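You operate a simulated robot arm through the tools that you are given. There is no shell and no other tool.

You are at the controls of a simulated robot arm. One attempt, no reset.

Task
Put things in order on the top of the fitting table. At the end: the brown can (marked "W752") stands on top of the brown carton (marked "BOXES"); the grey pipe sleeve stands where the blue pipe sleeve stood; the blue pipe sleeve stands where the teal pad stood; the teal pad stands where the brown can stood; whatever was shut is shut again. Leave all else as you found it, and nothing knocked over.

It is judged by the outcome, as a careful person would: the job done as asked, and still so three seconds after it is handed in. It fails if anything else is knocked over, pushed out of place, dropped, spilled or broken.

Robot
A 6-joint arm with a two-finger parallel gripper, fixed in place. Base frame: the origin is at the foot of the arm, x ahead of it, y to its left, z up; the work surface is at about z = 0. Lengths are in m, angles in rad, forces in N, time in s.
With the tool pointing down near the work surface it reaches from about 0.18 to 0.46 m from the base axis. Its first joint turns from -1.222 to 1.222 rad. Payload 1.9 kg.
The tool frame sits at the grasp point between the pads (the TCP): z along the fingers, y along the line on which they close. The tips reach 0.023 m beyond it. Largest opening 0.094 m; finger width 0.038, thickness 0.01; the body of the gripper, 0.054 by 0.096 m, starts 0.039 m behind the TCP.
Orientation is that of the tool frame in the base frame, as a unit quaternion [w, x, y, z]. With the fingers straight down and closing along the base's y, the tool's x points along the base's -x, its y along +y and its z along -z.

Tools
- The arm moves only by the tool arm_command. Its arguments are lists of equal length, an entry for each row: "delta_rot": the turn, a rotation vector about the tool's x, y, z in units of 5 degrees (1.0 is 5 degrees), a list of three; "dp": the shift along the tool's x, y, z in units of 25 mm (1.0 is 25 mm), a list of three; "gripper": the gripper command, from -1 (shut) to 1 (fully open), values between in proportion. In form: {"delta_rot": [[wx, wy, wz], ...], "dp": [[tx, ty, tz], ...], "gripper": [gripper, ...]}. A call has 1 to 20 rows; each row shifts and turns the commanded pose from where the row before left it, along the tool's axes as they then stand. A call with a number of a shift or a turn outside -1 to 1 is refused whole. A row lasts 0.2 s, in which the tool goes at most 0.05 m and 0.15 rad; a call with a longer step from one row to the next is refused whole, and so is a gripper value outside its range. Where a pose cannot be reached the arm comes as near as it can. A force on the tool above 40 N (or 10 N above the force at the start of the call, whichever is more), or a blocked arm, ends the call early, and 0.2 s more pass. Each finger travels about 0.108 m/s and halts on what it meets, pressing with about 36 N; the grip force reading is that of the motor and also rises with nothing between the fingers. The clock runs only during rows and for 0.2 s after the last one: add rows that do not move to give the fingers time. It gives the time, the measured TCP pose, the force on the tool (base axes), the opening and the grip force at its end, in the units of the frame above (readings bear some noise), with the torque about the TCP (base axes, N m) and any sound that the robot's microphone picked up.
- Cameras (640 x 400 px; columns grow to the right, rows downward): "scene" is fixed at [0.0592, 0.3143, 0.4216]; the picture's right is [-0.75, -0.66, 0.00], its down [-0.39, 0.43, -0.81] and it looks along [0.54, -0.61, -0.58] (base axes); focal length 260 px, centre (320, 200). "wrist" rides on the gripper at [0.086, 0.016, -0.074] in the tool frame; the picture's right is [-0.18, 0.98, 0.00], its down [-0.58, -0.11, -0.81] and it looks along [-0.79, -0.15, 0.59] (tool axes); focal length 243 px, centre (320, 200). There is no depth. A picture from a camera that has moved, and an enlarged one, comes with that camera's place and axes in the base frame and with its lens.
- get_image(camera): a new picture of that camera. No time passes.
- enlarge(camera, box): a new picture of the part [left, top, right, bottom] of that camera's present view, enlarged. No time passes.
- sign_off(): hands the job in; it is judged then, once.

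Places have to be worked out from the pictures, the camera data and where the tool is seen. Open the gripper and draw the arm clear of the work before you hand the job in, unless the task says otherwise.

The tools are called after "Call:" as a command line: name --argument value ..., lists and objects as JSON in quotes. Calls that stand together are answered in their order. arm_command: Moves the arm, as the interface text tells. Its arguments: {"type":"object","properties":{"delta_rot":{"type":"array","items":{"type":"array","items":{"type":"number"}}},"dp":{"type":"array","items":{"type":"array","items":{"type":"number"}}},"gripper":{"type":"array","items":{"type":"number"}}},"required":["delta_rot","dp","gripper"]} The other tools are called the same way: get_image (camera) takes a picture; enlarge (camera, box) takes an enlarged picture of a part of a camera's view; sign_off () hands the job in.

At the start:

```text
time: 0.0
eef_pos: [0.2509, 0.057, 0.2674]
ee_rot: [0.0, 0.0, 1.0, 0.0]
ft_force: [-0.5, -0.1, 0.6]
torque: [0.0, 0.0, -0.02]
grip_width: 0.0939
grip_force: 0.1
```

scene: 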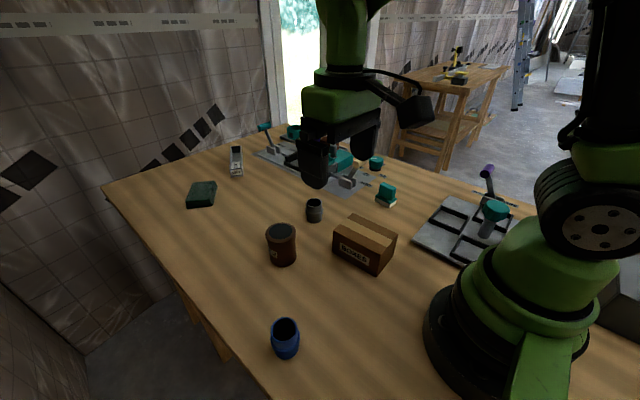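
wrist: 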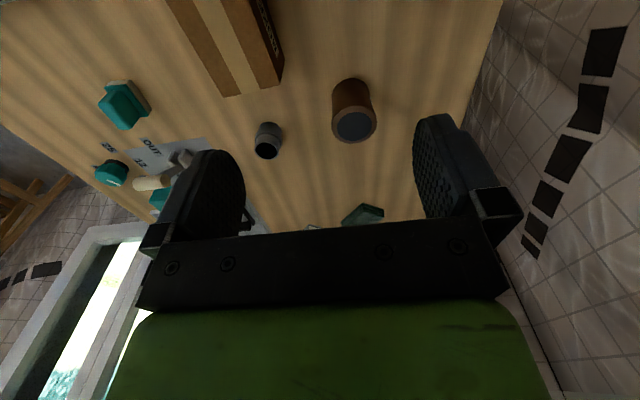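

I start by looking closer at the scene to locate the items: brown can, brown carton, blue sleeve, grey sleeve, and teal pad.

Call:
enlarge --camera "scene" --box '[160, 120, 420, 280]'

Call:
enlarge --camera "scene" --box '[230, 190, 420, 370]'

Call:
enlarge --camera "scene" --box '[240, 110, 420, 220]'

Call:
enlarge --camera "wrist" --box '[80, 50, 400, 250]'

```text
2.46 times, centred on (290, 200) of scene
camera zoom: at [0.0592, 0.3143, 0.4216], right [-0.75, -0.66, 0.0], down [-0.39, 0.43, -0.81], along [0.54, -0.61, -0.58], focal length 641 px, centre (394, 200)
```

zoom: 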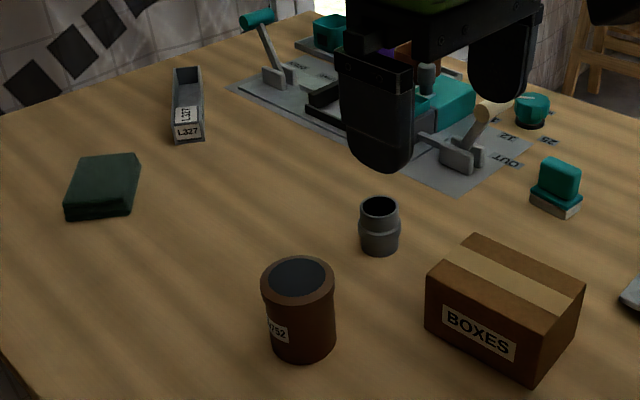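

```text
2.22 times, centred on (325, 280) of scene
camera zoom: at [0.0592, 0.3143, 0.4216], right [-0.75, -0.66, 0.0], down [-0.39, 0.43, -0.81], along [0.54, -0.61, -0.58], focal length 579 px, centre (309, 22)
```

zoom: 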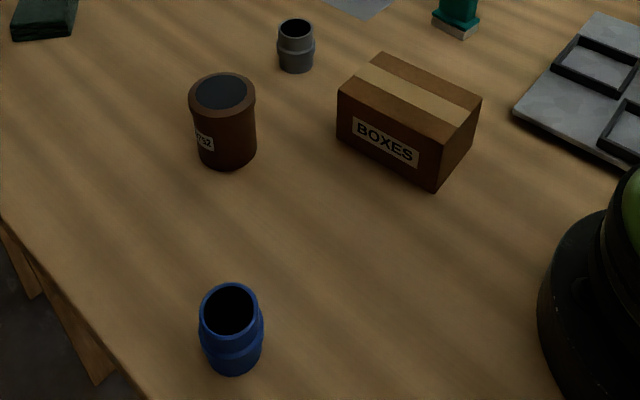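

```text
3.56 times, centred on (330, 165) of scene
camera zoom: at [0.0592, 0.3143, 0.4216], right [-0.75, -0.66, 0.0], down [-0.39, 0.43, -0.81], along [0.54, -0.61, -0.58], focal length 926 px, centre (284, 324)
```

zoom: 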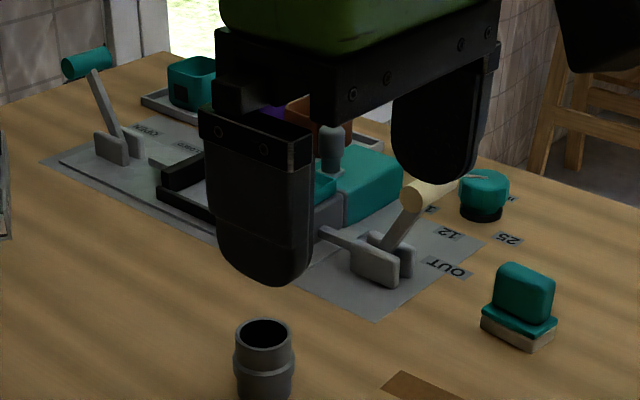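

```text
2.00 times, centred on (240, 150) of wrist
camera zoom: at [0.164, 0.0727, 0.3411], right [0.18, 0.98, 0.0], down [0.58, -0.11, 0.81], along [0.79, -0.15, -0.59], focal length 485 px, centre (480, 300)
```

zoom: 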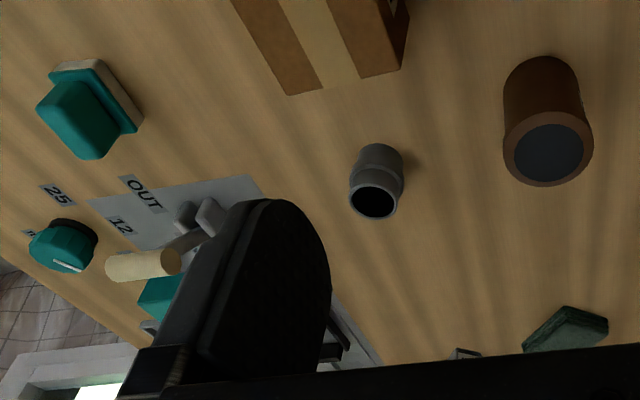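

The items are at roughly: can (0.367, 0.083), carton (0.25, -0.04), blue sleeve (0.228, 0.202), grey sleeve (0.411, -0.060), teal block with pale base (0.31, -0.24). The dark slab is about 0.7 m out, beyond reach. I'll first move the arm high over to the right to see the teal block and carton with the wrist camera.

Call:
arm_command --delta_rot '[[0, 0, 0], [0, 0, 0], [0, 0, 0], [0, 0, 0], [0, 0, 0], [0, 0, 0], [0, 0, 0], [0, 0, 0], [0, 0, 0], [0, 0, 0], [0, 0, 0]]' --dp '[[0, -0.9, 0], [0, -0.9, 0], [0, -0.9, 0], [0, -0.9, 0], [0, -0.9, 0], [0, -0.9, 0], [0, -0.9, 0], [0, -0.9, 0], [0, -0.9, 0], [0, -0.9, 0], [0, 0, 0]]' --gripper '[1, 1, 1, 1, 1, 1, 1, 1, 1, 1, 1]'

```text
time: 2.4
eef_pos: [0.2499, -0.1681, 0.2674]
ee_rot: [0.001, 0.0, 1.0, -0.001]
ft_force: [0.8, -0.5, 0.7]
torque: [0.0, -0.01, 0.0]
grip_width: 0.0942
grip_force: 0.1
```

The arm is now at y = -0.168, so I take fresh pictures from both cameras.

Call:
get_image --camera "wrist"

Call:
get_image --camera "scene"

Call:
enlarge --camera "wrist" --box '[160, 0, 480, 200]'

Call:
enlarge --camera "scene" --box '[180, 110, 340, 210]'

```text
taken
camera wrist: at [0.1635, -0.1516, 0.3404], right [0.18, 0.98, 0.0], down [0.58, -0.11, 0.81], along [0.79, -0.15, -0.59], focal length 243 px, centre (320, 200)
```

wrist: 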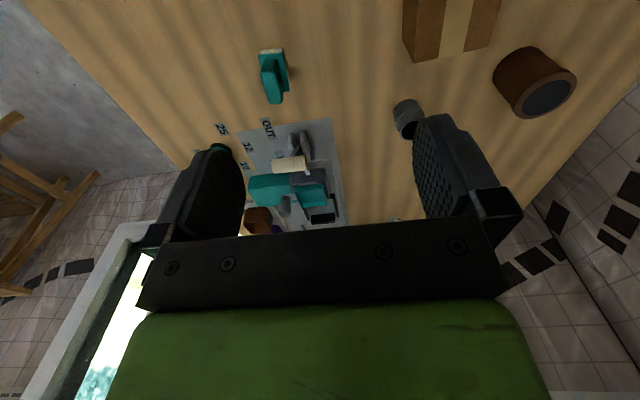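

```text
taken
```

scene: 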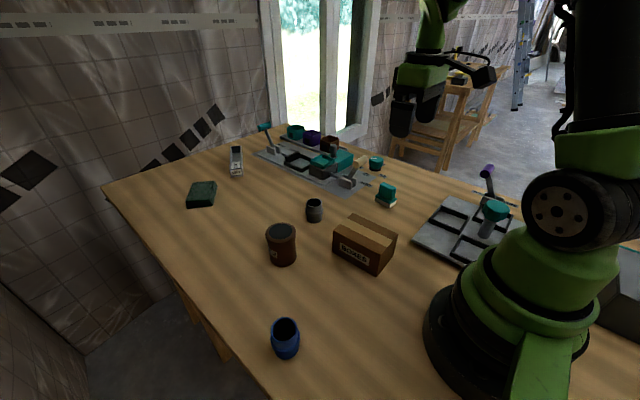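

```text
2.00 times, centred on (320, 100) of wrist
camera zoom: at [0.1635, -0.1516, 0.3404], right [0.18, 0.98, 0.0], down [0.58, -0.11, 0.81], along [0.79, -0.15, -0.59], focal length 485 px, centre (320, 400)
```

zoom: 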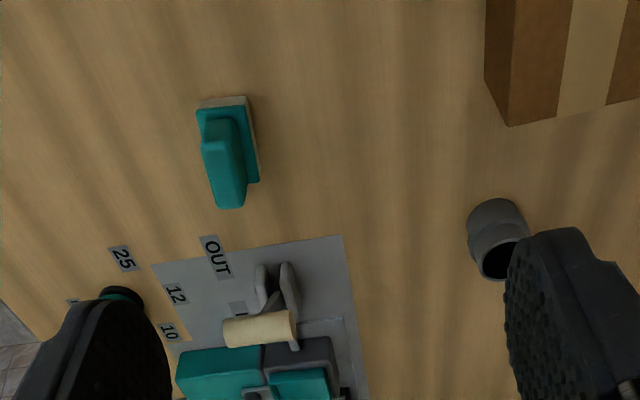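

```text
4.00 times, centred on (260, 160) of scene
camera zoom: at [0.0592, 0.3143, 0.4216], right [-0.75, -0.66, 0.0], down [-0.39, 0.43, -0.81], along [0.54, -0.61, -0.58], focal length 1042 px, centre (560, 360)
```

zoom: 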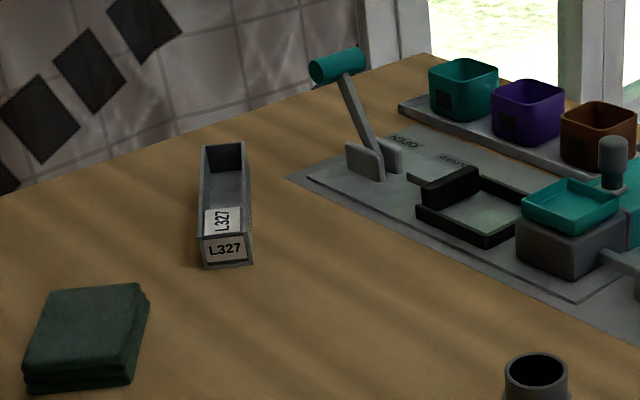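

The dark slab is a folded cloth (and out of reach), so the teal pad is the gripped teal block at about (0.3125, -0.242). The carton centre comes to about (0.2555, -0.0435), height about 0.055. Now I move high over the can to measure it with the wrist camera.

Call:
arm_command --delta_rot '[[0, 0, 0], [0, 0, 0], [0, 0, 0], [0, 0, 0], [0, 0, 0], [0, 0, 0], [0, 0, 0], [0, 0, 0], [0, 0, 0], [0, 0, 0], [0, 0, 0], [0, 0, 0]]' --dp '[[-0.425, 0.913, 0.35], [-0.425, 0.913, 0.35], [-0.425, 0.913, 0.35], [-0.425, 0.913, 0.35], [-0.425, 0.913, 0.35], [-0.425, 0.913, 0.35], [-0.425, 0.913, 0.35], [-0.425, 0.913, 0.35], [-0.425, 0.913, 0.35], [-0.425, 0.913, 0.35], [-0.425, 0.913, 0.35], [0, 0, 0]]' --gripper '[1, 1, 1, 1, 1, 1, 1, 1, 1, 1, 1, 1]'

Call:
get_image --camera "wrist"

Call:
get_image --camera "scene"

```text
time: 5.0
eef_pos: [0.3683, 0.0823, 0.1696]
ee_rot: [0.0, -0.001, 1.0, -0.001]
ft_force: [0.0, -0.1, -0.7]
torque: [-0.01, -0.02, -0.01]
grip_width: 0.0938
grip_force: 0.0
```

```text
taken
camera wrist: at [0.281, 0.0991, 0.2443], right [0.18, 0.98, 0.0], down [0.58, -0.11, 0.81], along [0.79, -0.15, -0.59], focal length 243 px, centre (320, 200)
```

wrist: 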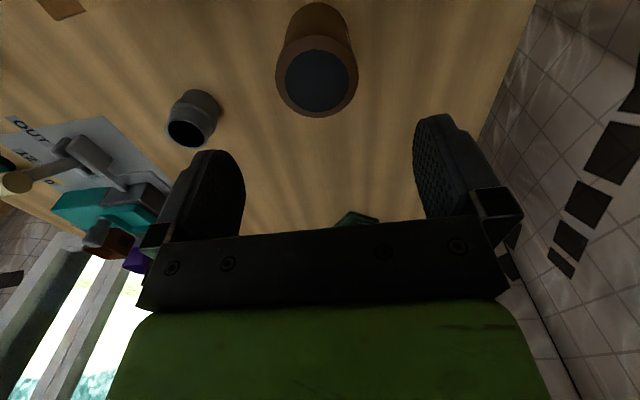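

```text
taken
```

scene: 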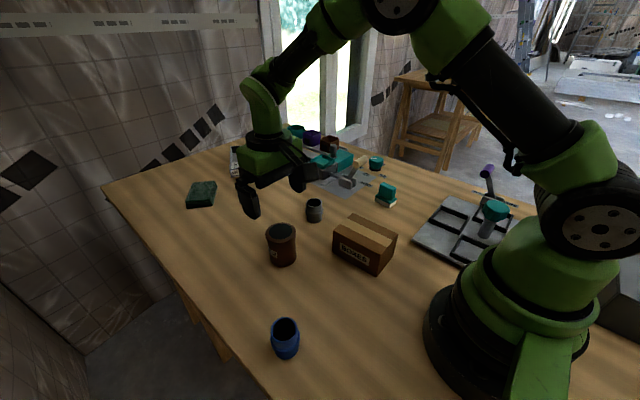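

I enlarge the wrist view of the can to fix its centre and rim.

Call:
enlarge --camera "wrist" --box '[220, 0, 412, 120]'

Call:
enlarge --camera "scene" --box '[240, 200, 320, 280]'

Call:
enlarge --camera "scene" --box '[360, 160, 424, 224]'

```text
3.33 times, centred on (316, 60) of wrist
camera zoom: at [0.281, 0.0991, 0.2443], right [0.18, 0.98, 0.0], down [0.58, -0.11, 0.81], along [0.79, -0.15, -0.59], focal length 809 px, centre (333, 667)
```

zoom: 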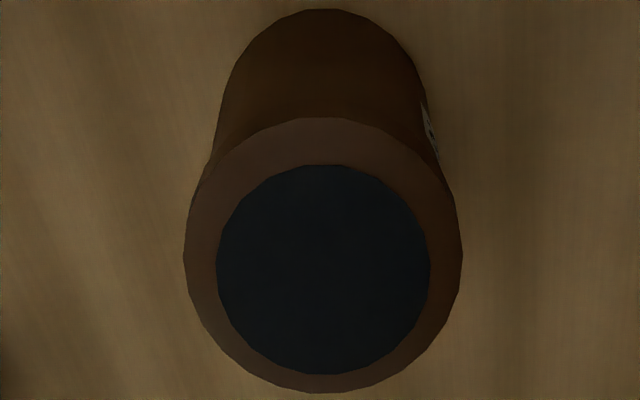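

```text
5.00 times, centred on (280, 240) of scene
camera zoom: at [0.0592, 0.3143, 0.4216], right [-0.75, -0.66, 0.0], down [-0.39, 0.43, -0.81], along [0.54, -0.61, -0.58], focal length 1303 px, centre (520, 0)
```

zoom: 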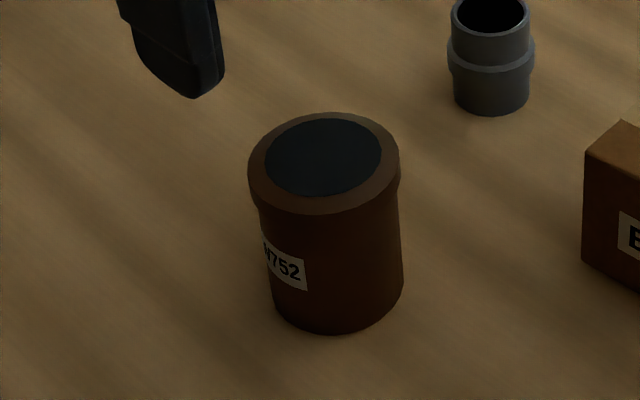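

```text
6.25 times, centred on (392, 192) of scene
camera zoom: at [0.0592, 0.3143, 0.4216], right [-0.75, -0.66, 0.0], down [-0.39, 0.43, -0.81], along [0.54, -0.61, -0.58], focal length 1628 px, centre (-130, 250)
```

zoom: 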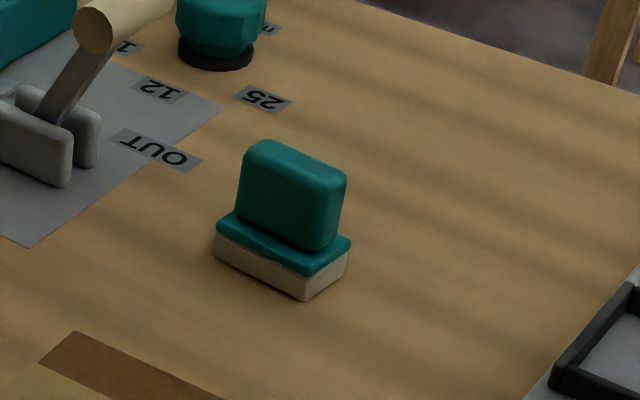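

The can's rim centre comes out near (0.366, 0.0815), with a rim about 0.058 wide at z 0.062–0.076. I lower straight down with open fingers to TCP z about 0.06.

Call:
arm_command --delta_rot '[[0, 0, 0], [0, 0, 0], [0, 0, 0], [0, 0, 0], [0, 0, 0], [0, 0, 0], [0, 0, 0], [0, 0, 0], [0, 0, 0]]' --dp '[[0.06, -0.02, 0.54], [0, 0, 0.54], [0, 0, 0.54], [0, 0, 0.54], [0, 0, 0.54], [0, 0, 0.54], [0, 0, 0.54], [0, 0, 0.54], [0, 0, 0]]' --gripper '[1, 1, 1, 1, 1, 1, 1, 1, 1]'

Call:
get_image --camera "wrist"

Call:
enlarge --camera "scene" --box '[220, 160, 348, 288]'

```text
time: 7.0
eef_pos: [0.3674, 0.0817, 0.0621]
ee_rot: [0.001, -0.001, 1.0, 0.0]
ft_force: [-0.3, -0.2, -0.5]
torque: [0.02, -0.02, 0.0]
grip_width: 0.0938
grip_force: 0.1
```

```text
taken
camera wrist: at [0.2792, 0.0983, 0.1364], right [0.18, 0.98, 0.0], down [0.58, -0.11, 0.81], along [0.79, -0.15, -0.59], focal length 243 px, centre (320, 200)
```

wrist: 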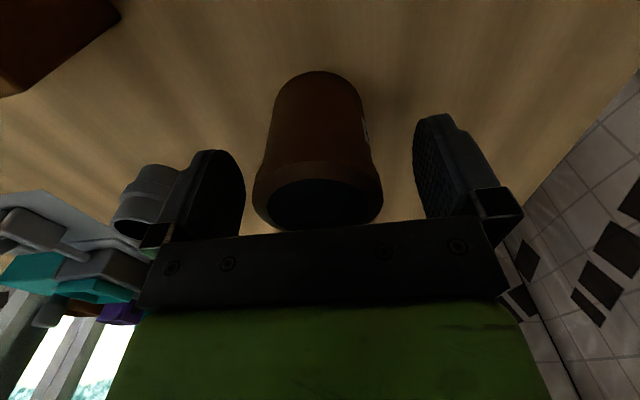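

```text
3.12 times, centred on (284, 224) of scene
camera zoom: at [0.0592, 0.3143, 0.4216], right [-0.75, -0.66, 0.0], down [-0.39, 0.43, -0.81], along [0.54, -0.61, -0.58], focal length 814 px, centre (432, 125)
```

zoom: 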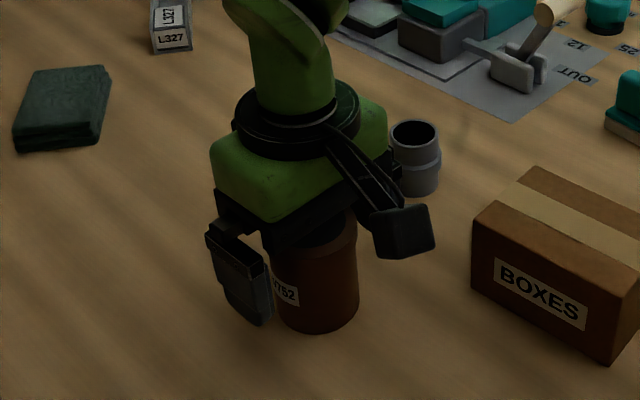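

The can sits centred between the open fingers. I close the gripper on it.

Call:
arm_command --delta_rot '[[0, 0, 0], [0, 0, 0], [0, 0, 0], [0, 0, 0], [0, 0, 0]]' --dp '[[0, 0, 0], [0, 0, 0], [0, 0, 0], [0, 0, 0], [0, 0, 0]]' --gripper '[0.6, 0.3, -1, -1, -1]'

```text
time: 8.2
eef_pos: [0.367, 0.0813, 0.0618]
ee_rot: [0.0, 0.0, 1.0, 0.0]
ft_force: [0.2, -0.2, -0.3]
torque: [0.07, -0.05, -0.01]
grip_width: 0.059
grip_force: 35.9
```

Gripped at 0.059 width with 36 N. I lift slowly a little and check the load.

Call:
arm_command --delta_rot '[[0, 0, 0], [0, 0, 0], [0, 0, 0], [0, 0, 0], [0, 0, 0]]' --dp '[[0, 0, -0.2], [0, 0, -0.3], [0, 0, -0.3], [0, 0, -0.3], [0, 0, 0]]' --gripper '[-1, -1, -1, -1, -1]'

Call:
get_image --camera "wrist"

Call:
get_image --camera "scene"

```text
time: 9.4
eef_pos: [0.3666, 0.0822, 0.0882]
ee_rot: [0.0, -0.001, 1.0, 0.0]
ft_force: [1.1, 0.4, -1.5]
torque: [0.0, -0.02, -0.02]
grip_width: 0.0592
grip_force: 35.9
```

```text
taken
camera wrist: at [0.2791, 0.0984, 0.1641], right [0.18, 0.98, 0.0], down [0.58, -0.11, 0.81], along [0.79, -0.15, -0.59], focal length 243 px, centre (320, 200)
```

wrist: 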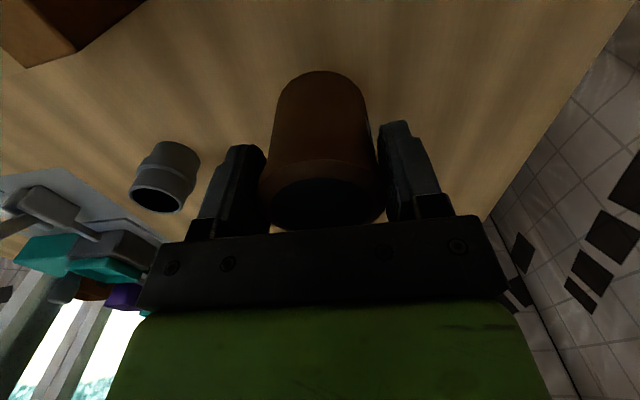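

```text
taken
```

scene: 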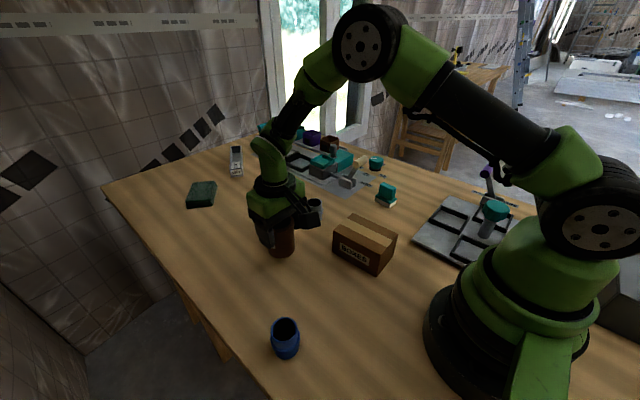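

The can is up and hanging straight. I raise it further and carry it smoothly over the carton centre at about (0.2555, -0.0435).

Call:
arm_command --delta_rot '[[0, 0, 0], [0, 0, 0], [0, 0, 0], [0, 0, 0], [0, 0, 0], [0, 0, 0], [0, 0, 0], [0, 0, 0], [0, 0, 0], [0, 0, 0], [0, 0, 0], [0, 0, 0], [0, 0, 0], [0, 0, 0], [0, 0, 0], [0, 0, 0]]' --dp '[[0, 0, -0.5], [0, 0, -0.6], [0, 0, -0.6], [0, 0, -0.5], [0, 0, -0.3], [0.25, -0.28, 0], [0.47, -0.53, 0], [0.5, -0.56, 0], [0.5, -0.56, 0], [0.5, -0.56, 0], [0.5, -0.56, 0], [0.5, -0.56, 0], [0.5, -0.56, 0], [0.47, -0.53, 0], [0.25, -0.28, 0], [0, 0, 0]]' --gripper '[-1, -1, -1, -1, -1, -1, -1, -1, -1, -1, -1, -1, -1, -1, -1, -1]'

Call:
get_image --camera "wrist"

Call:
get_image --camera "scene"

Call:
enlarge --camera "scene" --box '[290, 140, 450, 290]'

```text
time: 12.8
eef_pos: [0.2542, -0.0427, 0.1522]
ee_rot: [0.0, 0.0, 1.0, 0.001]
ft_force: [1.1, 0.5, -1.6]
torque: [0.04, 0.01, -0.01]
grip_width: 0.0591
grip_force: 35.9
```

```text
taken
camera wrist: at [0.1679, -0.0268, 0.2259], right [0.18, 0.98, 0.0], down [0.58, -0.11, 0.81], along [0.79, -0.15, -0.59], focal length 243 px, centre (320, 200)
```

wrist: 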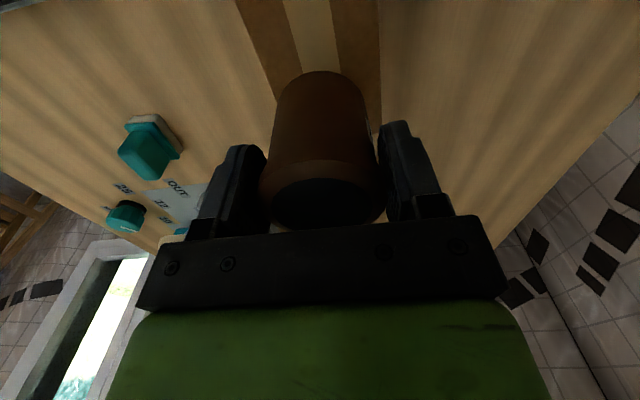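

```text
taken
```

scene: 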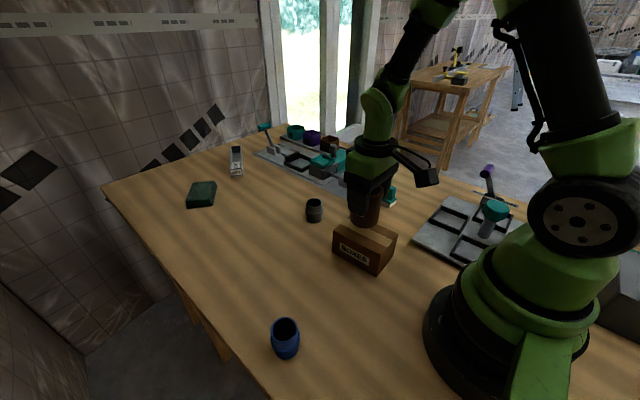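

```text
2.67 times, centred on (370, 215) of scene
camera zoom: at [0.0592, 0.3143, 0.4216], right [-0.75, -0.66, 0.0], down [-0.39, 0.43, -0.81], along [0.54, -0.61, -0.58], focal length 695 px, centre (187, 160)
```

zoom: 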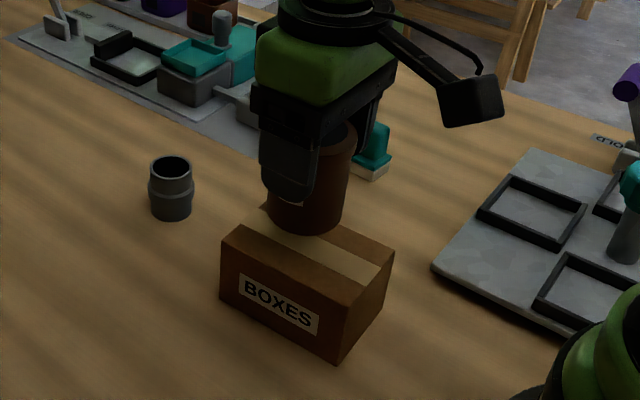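

The can hangs over the carton's middle with its base about 35 mm above the top. I lower about 28 mm, then check.

Call:
arm_command --delta_rot '[[0, 0, 0], [0, 0, 0], [0, 0, 0], [0, 0, 0], [0, 0, 0]]' --dp '[[0, 0, 0.3], [0, 0, 0.3], [0, 0, 0.3], [0, 0, 0.2], [0, 0, 0]]' --gripper '[-1, -1, -1, -1, -1]'

Call:
enlarge --camera "scene" --box '[320, 180, 420, 280]'

Call:
get_image --camera "wrist"

```text
time: 14.0
eef_pos: [0.2558, -0.0435, 0.1248]
ee_rot: [0.002, 0.0, 1.0, 0.0]
ft_force: [-0.7, 1.0, 29.1]
torque: [0.11, -0.33, 0.04]
grip_width: 0.0593
grip_force: 36.4
```

```text
4.00 times, centred on (370, 230) of scene
camera zoom: at [0.0592, 0.3143, 0.4216], right [-0.75, -0.66, 0.0], down [-0.38, 0.43, -0.81], along [0.54, -0.61, -0.58], focal length 1042 px, centre (120, 80)
```

zoom: 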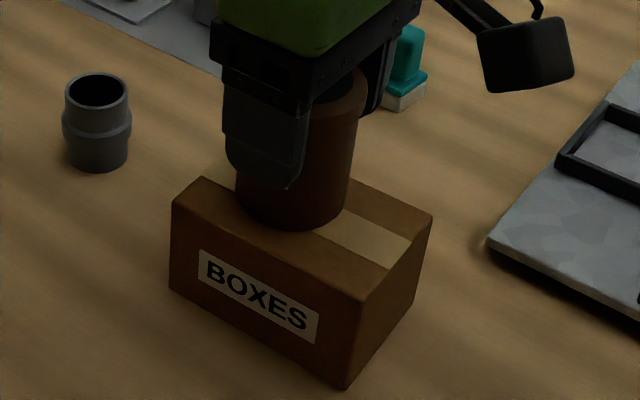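

```text
taken
camera wrist: at [0.1688, -0.0265, 0.1987], right [0.18, 0.98, 0.0], down [0.58, -0.11, 0.81], along [0.8, -0.15, -0.59], focal length 243 px, centre (320, 200)
```

wrist: 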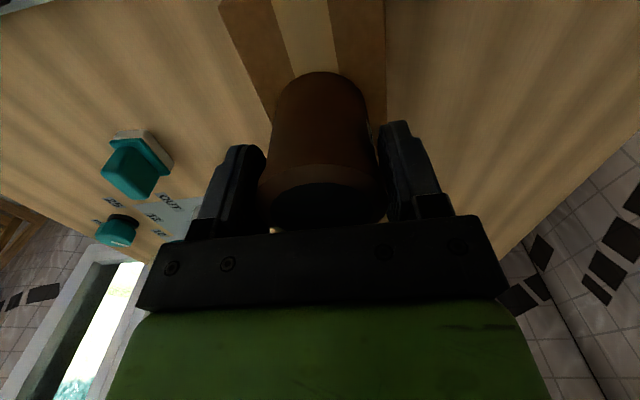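

Contact came sooner than estimated (carton top about 0.063, 29 N pressing). I ease up a touch to relieve the pressure before releasing.

Call:
arm_command --delta_rot '[[0, 0, 0], [0, 0, 0], [0, 0, 0]]' --dp '[[0, 0, -0.04], [0, 0, -0.02], [0, 0, 0]]' --gripper '[-1, -1, -1]'

```text
time: 14.8
eef_pos: [0.2542, -0.0427, 0.1268]
ee_rot: [-0.001, -0.001, 1.0, 0.001]
ft_force: [0.7, 0.2, -1.4]
torque: [-0.02, 0.0, -0.02]
grip_width: 0.059
grip_force: 35.8
```

The load is fully off now, so the can hangs just clear; I lower by about 0.75 mm to touch.

Call:
arm_command --delta_rot '[[0, 0, 0], [0, 0, 0], [0, 0, 0]]' --dp '[[0, 0, 0.02], [0, 0, 0.01], [0, 0, 0]]' --gripper '[-1, -1, -1]'

```text
time: 15.6
eef_pos: [0.2554, -0.0434, 0.1244]
ee_rot: [0.0, 0.0, 1.0, 0.001]
ft_force: [0.5, -0.3, -1.2]
torque: [0.04, 0.02, 0.0]
grip_width: 0.0591
grip_force: 36.0
```

Call:
arm_command --delta_rot '[[0, 0, 0], [0, 0, 0]]' --dp '[[0, 0, 0.015], [0, 0, 0]]' --gripper '[-1, -1]'

```text
time: 16.2
eef_pos: [0.2551, -0.0436, 0.1249]
ee_rot: [0.0, 0.0, 1.0, 0.0]
ft_force: [-1.2, 0.5, 3.4]
torque: [0.01, -0.04, 0.04]
grip_width: 0.0593
grip_force: 36.0
```

Light contact of about 3 N now, so the can is resting on the carton. I open the fingers gradually to release it.

Call:
arm_command --delta_rot '[[0, 0, 0], [0, 0, 0], [0, 0, 0], [0, 0, 0], [0, 0, 0], [0, 0, 0]]' --dp '[[0, 0, 0], [0, 0, 0], [0, 0, 0], [0, 0, 0], [0, 0, 0], [0, 0, 0]]' --gripper '[0.28, 0.34, 0.5, 0.75, 1, 1]'

Call:
get_image --camera "wrist"

Call:
enlarge --camera "scene" --box '[320, 180, 420, 280]'

```text
time: 17.6
eef_pos: [0.2545, -0.0431, 0.1251]
ee_rot: [0.0, 0.0, 1.0, 0.0]
ft_force: [-0.8, 0.0, -0.3]
torque: [-0.01, -0.03, -0.03]
grip_width: 0.0939
grip_force: 0.0
```

```text
taken
camera wrist: at [0.1684, -0.0262, 0.1992], right [0.18, 0.98, 0.0], down [0.58, -0.11, 0.81], along [0.79, -0.15, -0.59], focal length 243 px, centre (320, 200)
```

wrist: 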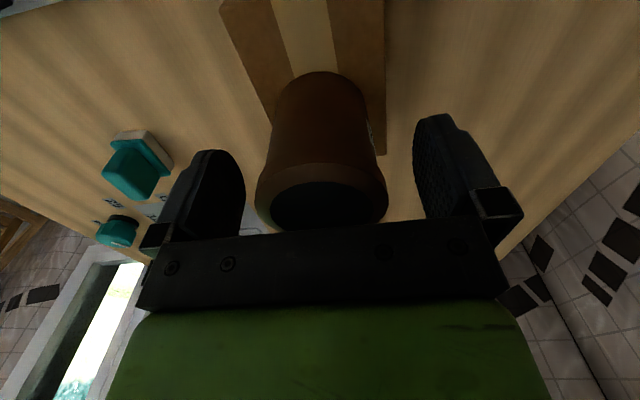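

```text
4.00 times, centred on (370, 230) of scene
camera zoom: at [0.0592, 0.3143, 0.4216], right [-0.75, -0.66, 0.0], down [-0.39, 0.43, -0.81], along [0.54, -0.61, -0.58], focal length 1042 px, centre (120, 80)
```

zoom: 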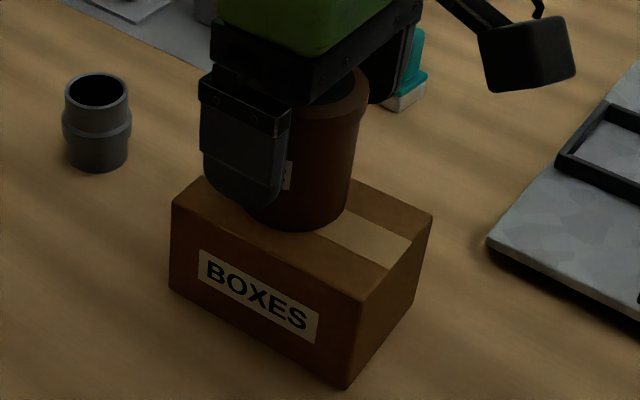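

The can stands free on the carton. I rise well clear, then move over the teal pad for a close look.

Call:
arm_command --delta_rot '[[0, 0, 0], [0, 0, 0], [0, 0, 0], [0, 0, 0], [0, 0, 0], [0, 0, 0], [0, 0, 0], [0, 0, 0], [0, 0, 0], [0, 0, 0], [0, 0, 0], [0, 0, 0], [0, 0, 0], [0, 0, 0], [0, 0, 0], [0, 0, 0], [0, 0, 0], [0, 0, 0]]' --dp '[[0, 0, -0.3], [0, 0, -0.7], [0, 0, -1], [0, 0, -1], [0, 0, -1], [0, 0, 0], [-0.2875, -0.99, 0], [-0.2875, -0.99, 0], [-0.2875, -0.99, 0], [-0.2875, -0.99, 0], [-0.2875, -0.99, 0], [-0.2875, -0.99, 0], [-0.2875, -0.99, 0], [-0.2875, -0.99, 0], [0, 0, 0.9], [0, 0, 0.9], [0, 0, 0.9], [0, 0, 0]]' --gripper '[1, 1, 1, 1, 1, 1, 1, 1, 1, 1, 1, 1, 1, 1, 1, 1, 1, 1]'

Call:
get_image --camera "wrist"

Call:
get_image --camera "scene"

Call:
enlarge --camera "wrist" --box '[220, 0, 412, 120]'

```text
time: 21.4
eef_pos: [0.3131, -0.2423, 0.1569]
ee_rot: [0.0, 0.001, 1.0, 0.0]
ft_force: [-1.0, 0.7, -0.1]
torque: [0.03, -0.02, -0.01]
grip_width: 0.0941
grip_force: 0.0
```

```text
taken
camera wrist: at [0.2261, -0.225, 0.2316], right [0.18, 0.98, 0.0], down [0.58, -0.11, 0.81], along [0.79, -0.15, -0.59], focal length 243 px, centre (320, 200)
```

wrist: 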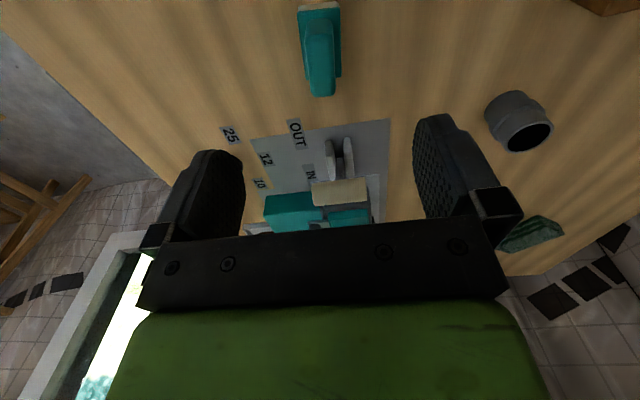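

```text
taken
```

scene: 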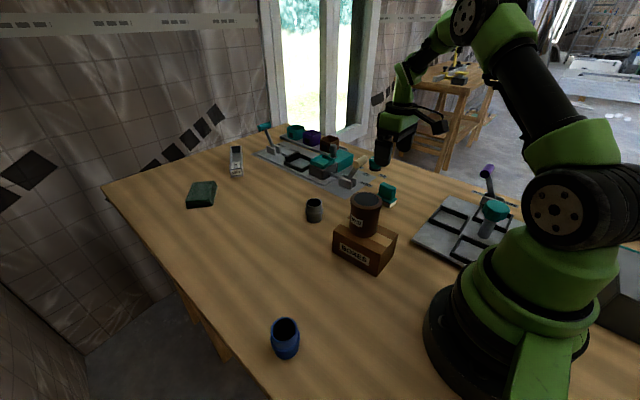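

```text
3.33 times, centred on (316, 60) of wrist
camera zoom: at [0.2261, -0.225, 0.2316], right [0.18, 0.98, 0.0], down [0.58, -0.11, 0.81], along [0.79, -0.15, -0.59], focal length 809 px, centre (333, 667)
```

zoom: 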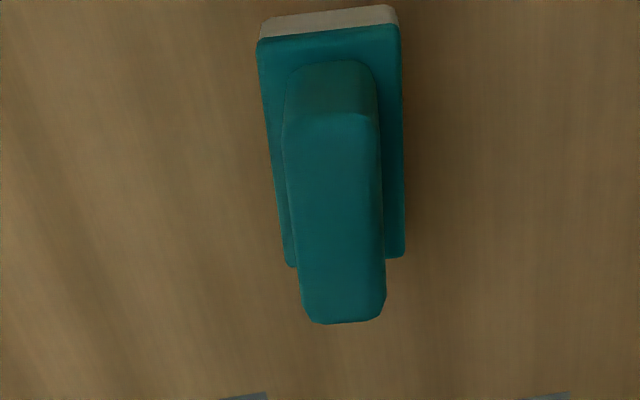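

The can stands well on the carton. The pad's centre is about (0.310, -0.240), its long axis turned about -5.5° from base x, with the handle about 18 mm wide. I align the yaw, shift slightly, and lower so the fingers straddle the handle (TCP z about 0.048).

Call:
arm_command --delta_rot '[[0, 0, 0.55], [0, 0, 0.55], [0, 0, 0], [0, 0, 0], [0, 0, 0], [0, 0, 0], [0, 0, 0], [0, 0, 0], [0, 0, 0], [0, 0, 0]]' --dp '[[0.1, 0.05, 0], [0, 0, 0], [0, 0, 0.6], [0, 0, 0.6], [0, 0, 0.6], [0, 0, 0.6], [0, 0, 0.6], [0, 0, 0.6], [0, 0, 0.7], [0, 0, 0]]' --gripper '[1, 1, 1, 1, 1, 1, 1, 1, 1, 1]'

Call:
get_image --camera "wrist"

Call:
enlarge --camera "scene" --box '[340, 130, 440, 230]'

```text
time: 23.6
eef_pos: [0.3101, -0.2395, 0.0499]
ee_rot: [0.0, 0.049, 0.999, 0.0]
ft_force: [-0.2, 0.7, -0.8]
torque: [0.01, 0.01, -0.01]
grip_width: 0.0939
grip_force: 0.1
```

```text
taken
camera wrist: at [0.2254, -0.2152, 0.1237], right [0.28, 0.96, 0.0], down [0.57, -0.16, 0.81], along [0.78, -0.22, -0.59], focal length 243 px, centre (320, 200)
```

wrist: 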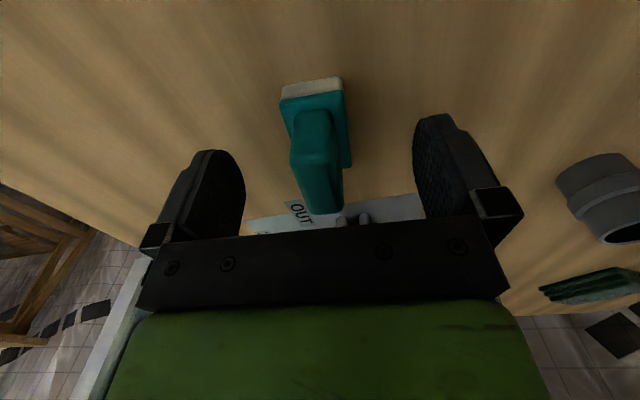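

```text
4.00 times, centred on (390, 180) of scene
camera zoom: at [0.0592, 0.3143, 0.4216], right [-0.75, -0.66, 0.0], down [-0.39, 0.43, -0.81], along [0.54, -0.61, -0.58], focal length 1042 px, centre (40, 280)
```

zoom: 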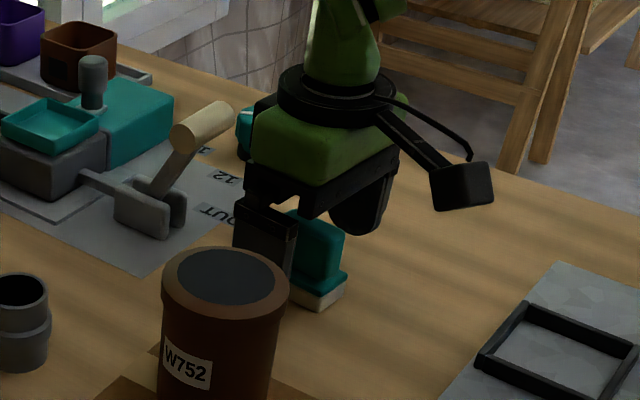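

The handle is between the fingers and parallel to them. I close the gripper.

Call:
arm_command --delta_rot '[[0, 0, 0], [0, 0, 0], [0, 0, 0], [0, 0, 0], [0, 0, 0], [0, 0, 0]]' --dp '[[0, 0, 0], [0, 0, 0], [0, 0, 0], [0, 0, 0], [0, 0, 0], [0, 0, 0]]' --gripper '[0.4, 0, -0.3, -1, -1, -1]'

Call:
get_image --camera "wrist"

```text
time: 25.0
eef_pos: [0.3109, -0.2407, 0.0496]
ee_rot: [0.0, 0.048, 0.999, 0.0]
ft_force: [-0.4, 0.0, 0.7]
torque: [-0.03, -0.01, 0.03]
grip_width: 0.0195
grip_force: 35.4
```

```text
taken
camera wrist: at [0.2254, -0.2153, 0.124], right [0.28, 0.96, 0.0], down [0.57, -0.16, 0.81], along [0.78, -0.22, -0.59], focal length 243 px, centre (320, 200)
```

wrist: 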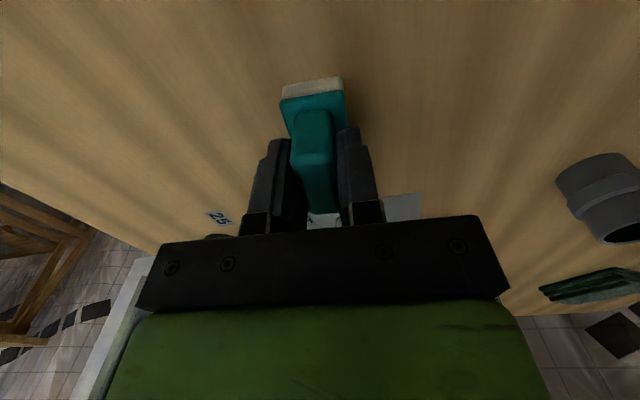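

The pad's handle is gripped (0.0195 wide). I lift it straight up to well above the can's height.

Call:
arm_command --delta_rot '[[0, 0, 0], [0, 0, 0], [0, 0, 0], [0, 0, 0], [0, 0, 0], [0, 0, 0], [0, 0, 0], [0, 0, 0], [0, 0, 0]]' --dp '[[0, 0, -0.2], [0, 0, -0.4], [0, 0, -0.8], [0, 0, -1], [0, 0, -1], [0, 0, -1], [0, 0, -1], [0, 0, -1], [0, 0, 0]]' --gripper '[-1, -1, -1, -1, -1, -1, -1, -1, -1]'

Call:
get_image --camera "wrist"

Call:
get_image --camera "scene"

```text
time: 27.0
eef_pos: [0.3103, -0.2399, 0.2104]
ee_rot: [0.0, 0.048, 0.999, 0.0]
ft_force: [0.5, 0.1, -0.5]
torque: [-0.02, 0.01, -0.01]
grip_width: 0.0191
grip_force: 35.5
```

```text
taken
camera wrist: at [0.2255, -0.2152, 0.2848], right [0.28, 0.96, 0.0], down [0.57, -0.16, 0.81], along [0.77, -0.22, -0.59], focal length 243 px, centre (320, 200)
```

wrist: 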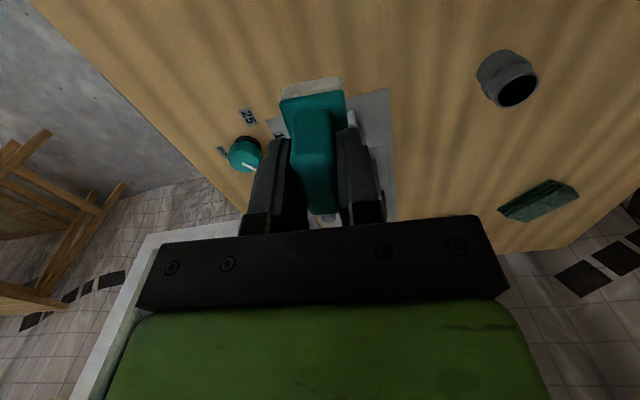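

```text
taken
```

scene: 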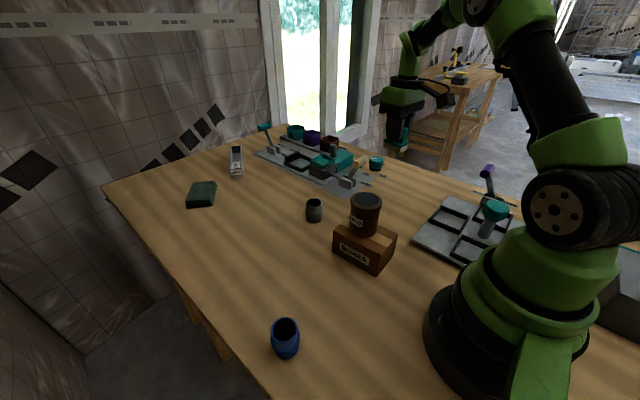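

The pad is held level at z 0.21. I carry it across to the can's old spot at (0.3665, 0.0815), keeping its heading.

Call:
arm_command --delta_rot '[[0, 0, 0], [0, 0, 0], [0, 0, 0], [0, 0, 0], [0, 0, 0], [0, 0, 0], [0, 0, 0], [0, 0, 0], [0, 0, 0], [0, 0, 0], [0, 0, 0], [0, 0, 0], [0, 0, 0], [0, 0, 0], [0, 0, 0], [0, 0, 0], [0, 0, 0]]' --dp '[[-0.03, 0.4, 0], [-0.06, 0.8, 0], [-0.07, 0.93, 0], [-0.07, 0.93, 0], [-0.07, 0.93, 0], [-0.07, 0.93, 0], [-0.07, 0.93, 0], [-0.07, 0.93, 0], [-0.07, 0.93, 0], [-0.07, 0.93, 0], [-0.07, 0.93, 0], [-0.07, 0.93, 0], [-0.07, 0.93, 0], [-0.07, 0.93, 0], [-0.06, 0.5, 0], [0, 0.15, 0], [0, 0, 0]]' --gripper '[-1, -1, -1, -1, -1, -1, -1, -1, -1, -1, -1, -1, -1, -1, -1, -1, -1]'

Call:
get_image --camera "wrist"

Call:
get_image --camera "scene"

```text
time: 30.6
eef_pos: [0.3667, 0.0807, 0.21]
ee_rot: [0.0, 0.048, 0.999, 0.0]
ft_force: [0.0, -0.2, 0.1]
torque: [-0.03, 0.01, -0.01]
grip_width: 0.019
grip_force: 35.6
```

```text
taken
camera wrist: at [0.2815, 0.1055, 0.2844], right [0.28, 0.96, 0.0], down [0.57, -0.16, 0.81], along [0.77, -0.22, -0.59], focal length 243 px, centre (320, 200)
```

wrist: 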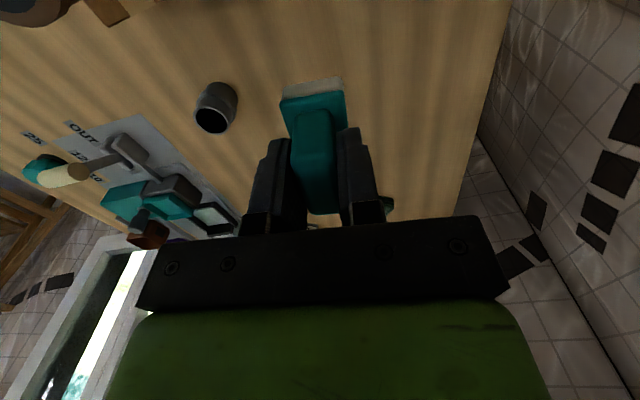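

```text
taken
```

scene: 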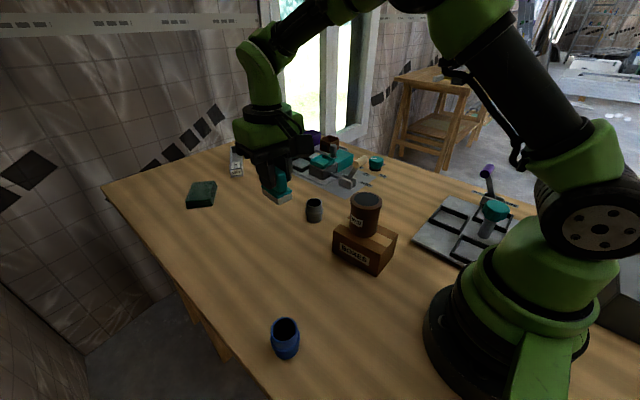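

It is over the can's old spot. I lower to about 3 mm above the table height for this grip.

Call:
arm_command --delta_rot '[[0, 0, 0], [0, 0, 0], [0, 0, 0], [0, 0, 0], [0, 0, 0], [0, 0, 0], [0, 0, 0], [0, 0, 0], [0, 0, 0], [0, 0, 0]]' --dp '[[0, 0, 0.5], [0, 0, 0.8], [0, 0, 0.8], [0, 0, 0.8], [0, 0, 0.8], [0, 0, 0.8], [0, 0, 0.8], [0, 0, 0.6], [0, 0, 0.37], [0, 0, 0]]' --gripper '[-1, -1, -1, -1, -1, -1, -1, -1, -1, -1]'

Call:
get_image --camera "wrist"

```text
time: 32.8
eef_pos: [0.3666, 0.0809, 0.0533]
ee_rot: [-0.001, 0.048, 0.999, 0.0]
ft_force: [0.4, 0.3, -1.7]
torque: [0.03, 0.0, 0.0]
grip_width: 0.0192
grip_force: 35.8
```

```text
taken
camera wrist: at [0.2817, 0.1057, 0.1272], right [0.28, 0.96, 0.0], down [0.57, -0.16, 0.81], along [0.77, -0.22, -0.59], focal length 243 px, centre (320, 200)
```

wrist: 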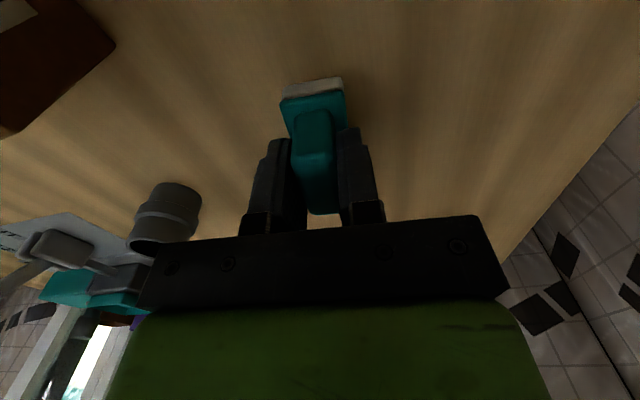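

The camera height shows about 3 mm left. I lower the last bit in small steps and read the force.

Call:
arm_command --delta_rot '[[0, 0, 0], [0, 0, 0], [0, 0, 0], [0, 0, 0]]' --dp '[[0, 0, 0.06], [0, 0, 0.04], [0, 0, 0.025], [0, 0, 0]]' --gripper '[-1, -1, -1, -1]'

```text
time: 33.8
eef_pos: [0.3664, 0.081, 0.051]
ee_rot: [-0.001, 0.048, 0.999, 0.0]
ft_force: [0.2, 0.2, -0.1]
torque: [-0.03, 0.01, 0.0]
grip_width: 0.0194
grip_force: 35.9
```

The force reads about zero, so it is at or barely above contact; I lower half a millimetre more.

Call:
arm_command --delta_rot '[[0, 0, 0], [0, 0, 0]]' --dp '[[0, 0, 0.02], [0, 0, 0]]' --gripper '[-1, -1]'

```text
time: 34.4
eef_pos: [0.3664, 0.0813, 0.0498]
ee_rot: [0.001, 0.048, 0.999, 0.0]
ft_force: [0.3, -0.9, -1.3]
torque: [0.01, 0.03, -0.01]
grip_width: 0.0192
grip_force: 35.9
```

Still no contact force, so I lower another half millimetre.

Call:
arm_command --delta_rot '[[0, 0, 0], [0, 0, 0]]' --dp '[[0, 0, 0.02], [0, 0, 0]]' --gripper '[-1, -1]'

```text
time: 35.0
eef_pos: [0.3677, 0.081, 0.0494]
ee_rot: [0.001, 0.048, 0.999, 0.001]
ft_force: [-3.9, 0.9, 11.2]
torque: [-0.02, 0.17, 0.01]
grip_width: 0.0194
grip_force: 36.0
```

Contact is confirmed (11 N). I open the fingers gradually and release the pad.

Call:
arm_command --delta_rot '[[0, 0, 0], [0, 0, 0], [0, 0, 0], [0, 0, 0], [0, 0, 0], [0, 0, 0]]' --dp '[[0, 0, -0.01], [0, 0, 0], [0, 0, 0], [0, 0, 0], [0, 0, 0], [0, 0, 0]]' --gripper '[-0.57, -0.5, -0.3, 0.2, 0.7, 0.9]'

Call:
get_image --camera "wrist"

Call:
enlarge --camera "scene" --box '[220, 160, 348, 288]'

```text
time: 36.4
eef_pos: [0.3669, 0.0804, 0.0494]
ee_rot: [0.001, 0.048, 0.999, -0.001]
ft_force: [0.3, 0.9, -0.8]
torque: [-0.02, 0.0, 0.02]
grip_width: 0.0893
grip_force: 0.0
```

```text
taken
camera wrist: at [0.2819, 0.1056, 0.1236], right [0.28, 0.96, 0.0], down [0.57, -0.16, 0.81], along [0.78, -0.22, -0.59], focal length 243 px, centre (320, 200)
```

wrist: 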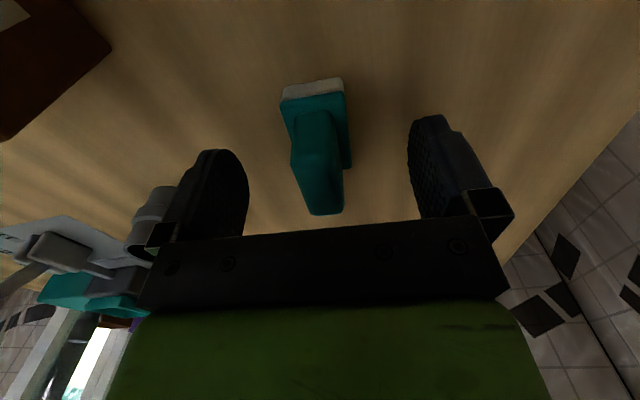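

```text
3.12 times, centred on (284, 224) of scene
camera zoom: at [0.0592, 0.3143, 0.4216], right [-0.75, -0.66, 0.0], down [-0.39, 0.43, -0.81], along [0.54, -0.61, -0.58], focal length 814 px, centre (432, 125)
```

zoom: 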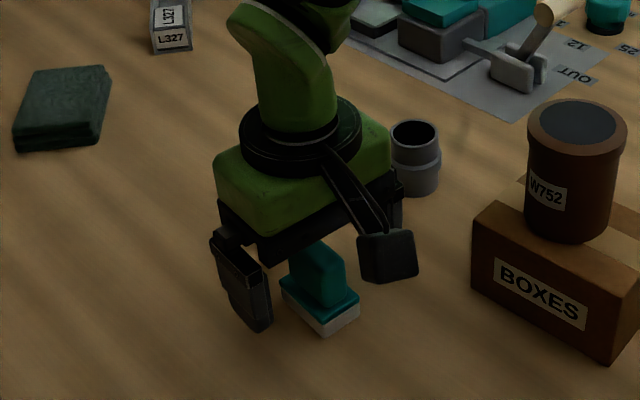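

The pad stands at the can's old spot. I rise, undo the yaw, and move over the blue sleeve at about (0.228, 0.202).

Call:
arm_command --delta_rot '[[0, 0, 0], [0, 0, 0], [0, 0, 0], [0, 0, 0], [0, 0, 0], [0, 0, -0.55], [0, 0, -0.55], [0, 0, 0], [0, 0, 0], [0, 0, 0], [0, 0, 0], [0, 0, 0], [0, 0, 0], [0, 0, 0], [0, 0, 0]]' --dp '[[0, 0, -0.4], [0, 0, -0.8], [0, 0, -1], [0, 0, -1], [0, 0, -1], [0, 0, 0], [0, 0, 0], [0.794, 0.691, 0], [0.794, 0.691, 0], [0.794, 0.691, 0], [0.794, 0.691, 0], [0.794, 0.691, 0], [0.794, 0.691, 0], [0.794, 0.691, 0], [0, 0, 0]]' --gripper '[1, 1, 1, 1, 1, 1, 1, 1, 1, 1, 1, 1, 1, 1, 1]'

Call:
get_image --camera "wrist"

Call:
get_image --camera "scene"

Call:
enlarge --camera "wrist" --box '[220, 0, 412, 120]'

```text
time: 39.6
eef_pos: [0.2269, 0.2034, 0.1532]
ee_rot: [0.0, 0.0, 1.0, 0.0]
ft_force: [-0.6, 0.1, 1.1]
torque: [-0.01, 0.01, 0.04]
grip_width: 0.0941
grip_force: 0.1
```

```text
taken
camera wrist: at [0.1404, 0.2184, 0.2288], right [0.18, 0.98, 0.0], down [0.58, -0.11, 0.81], along [0.79, -0.15, -0.59], focal length 243 px, centre (320, 200)
```

wrist: 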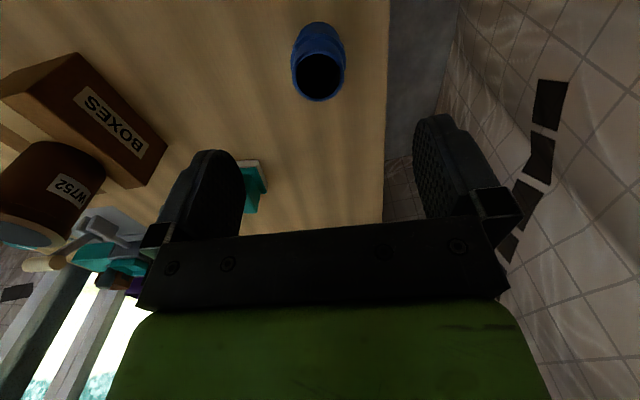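

```text
taken
```

scene: 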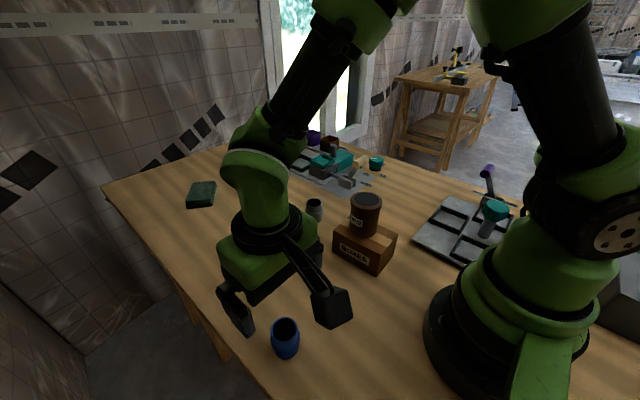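

```text
3.33 times, centred on (316, 60) of wrist
camera zoom: at [0.1404, 0.2184, 0.2288], right [0.18, 0.98, 0.0], down [0.58, -0.11, 0.81], along [0.79, -0.15, -0.59], focal length 809 px, centre (333, 667)
```

zoom: 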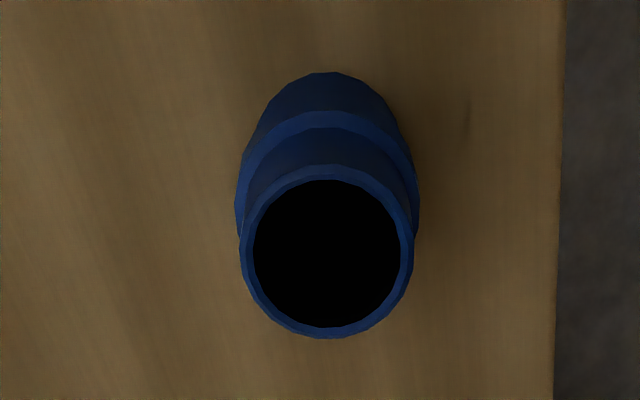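

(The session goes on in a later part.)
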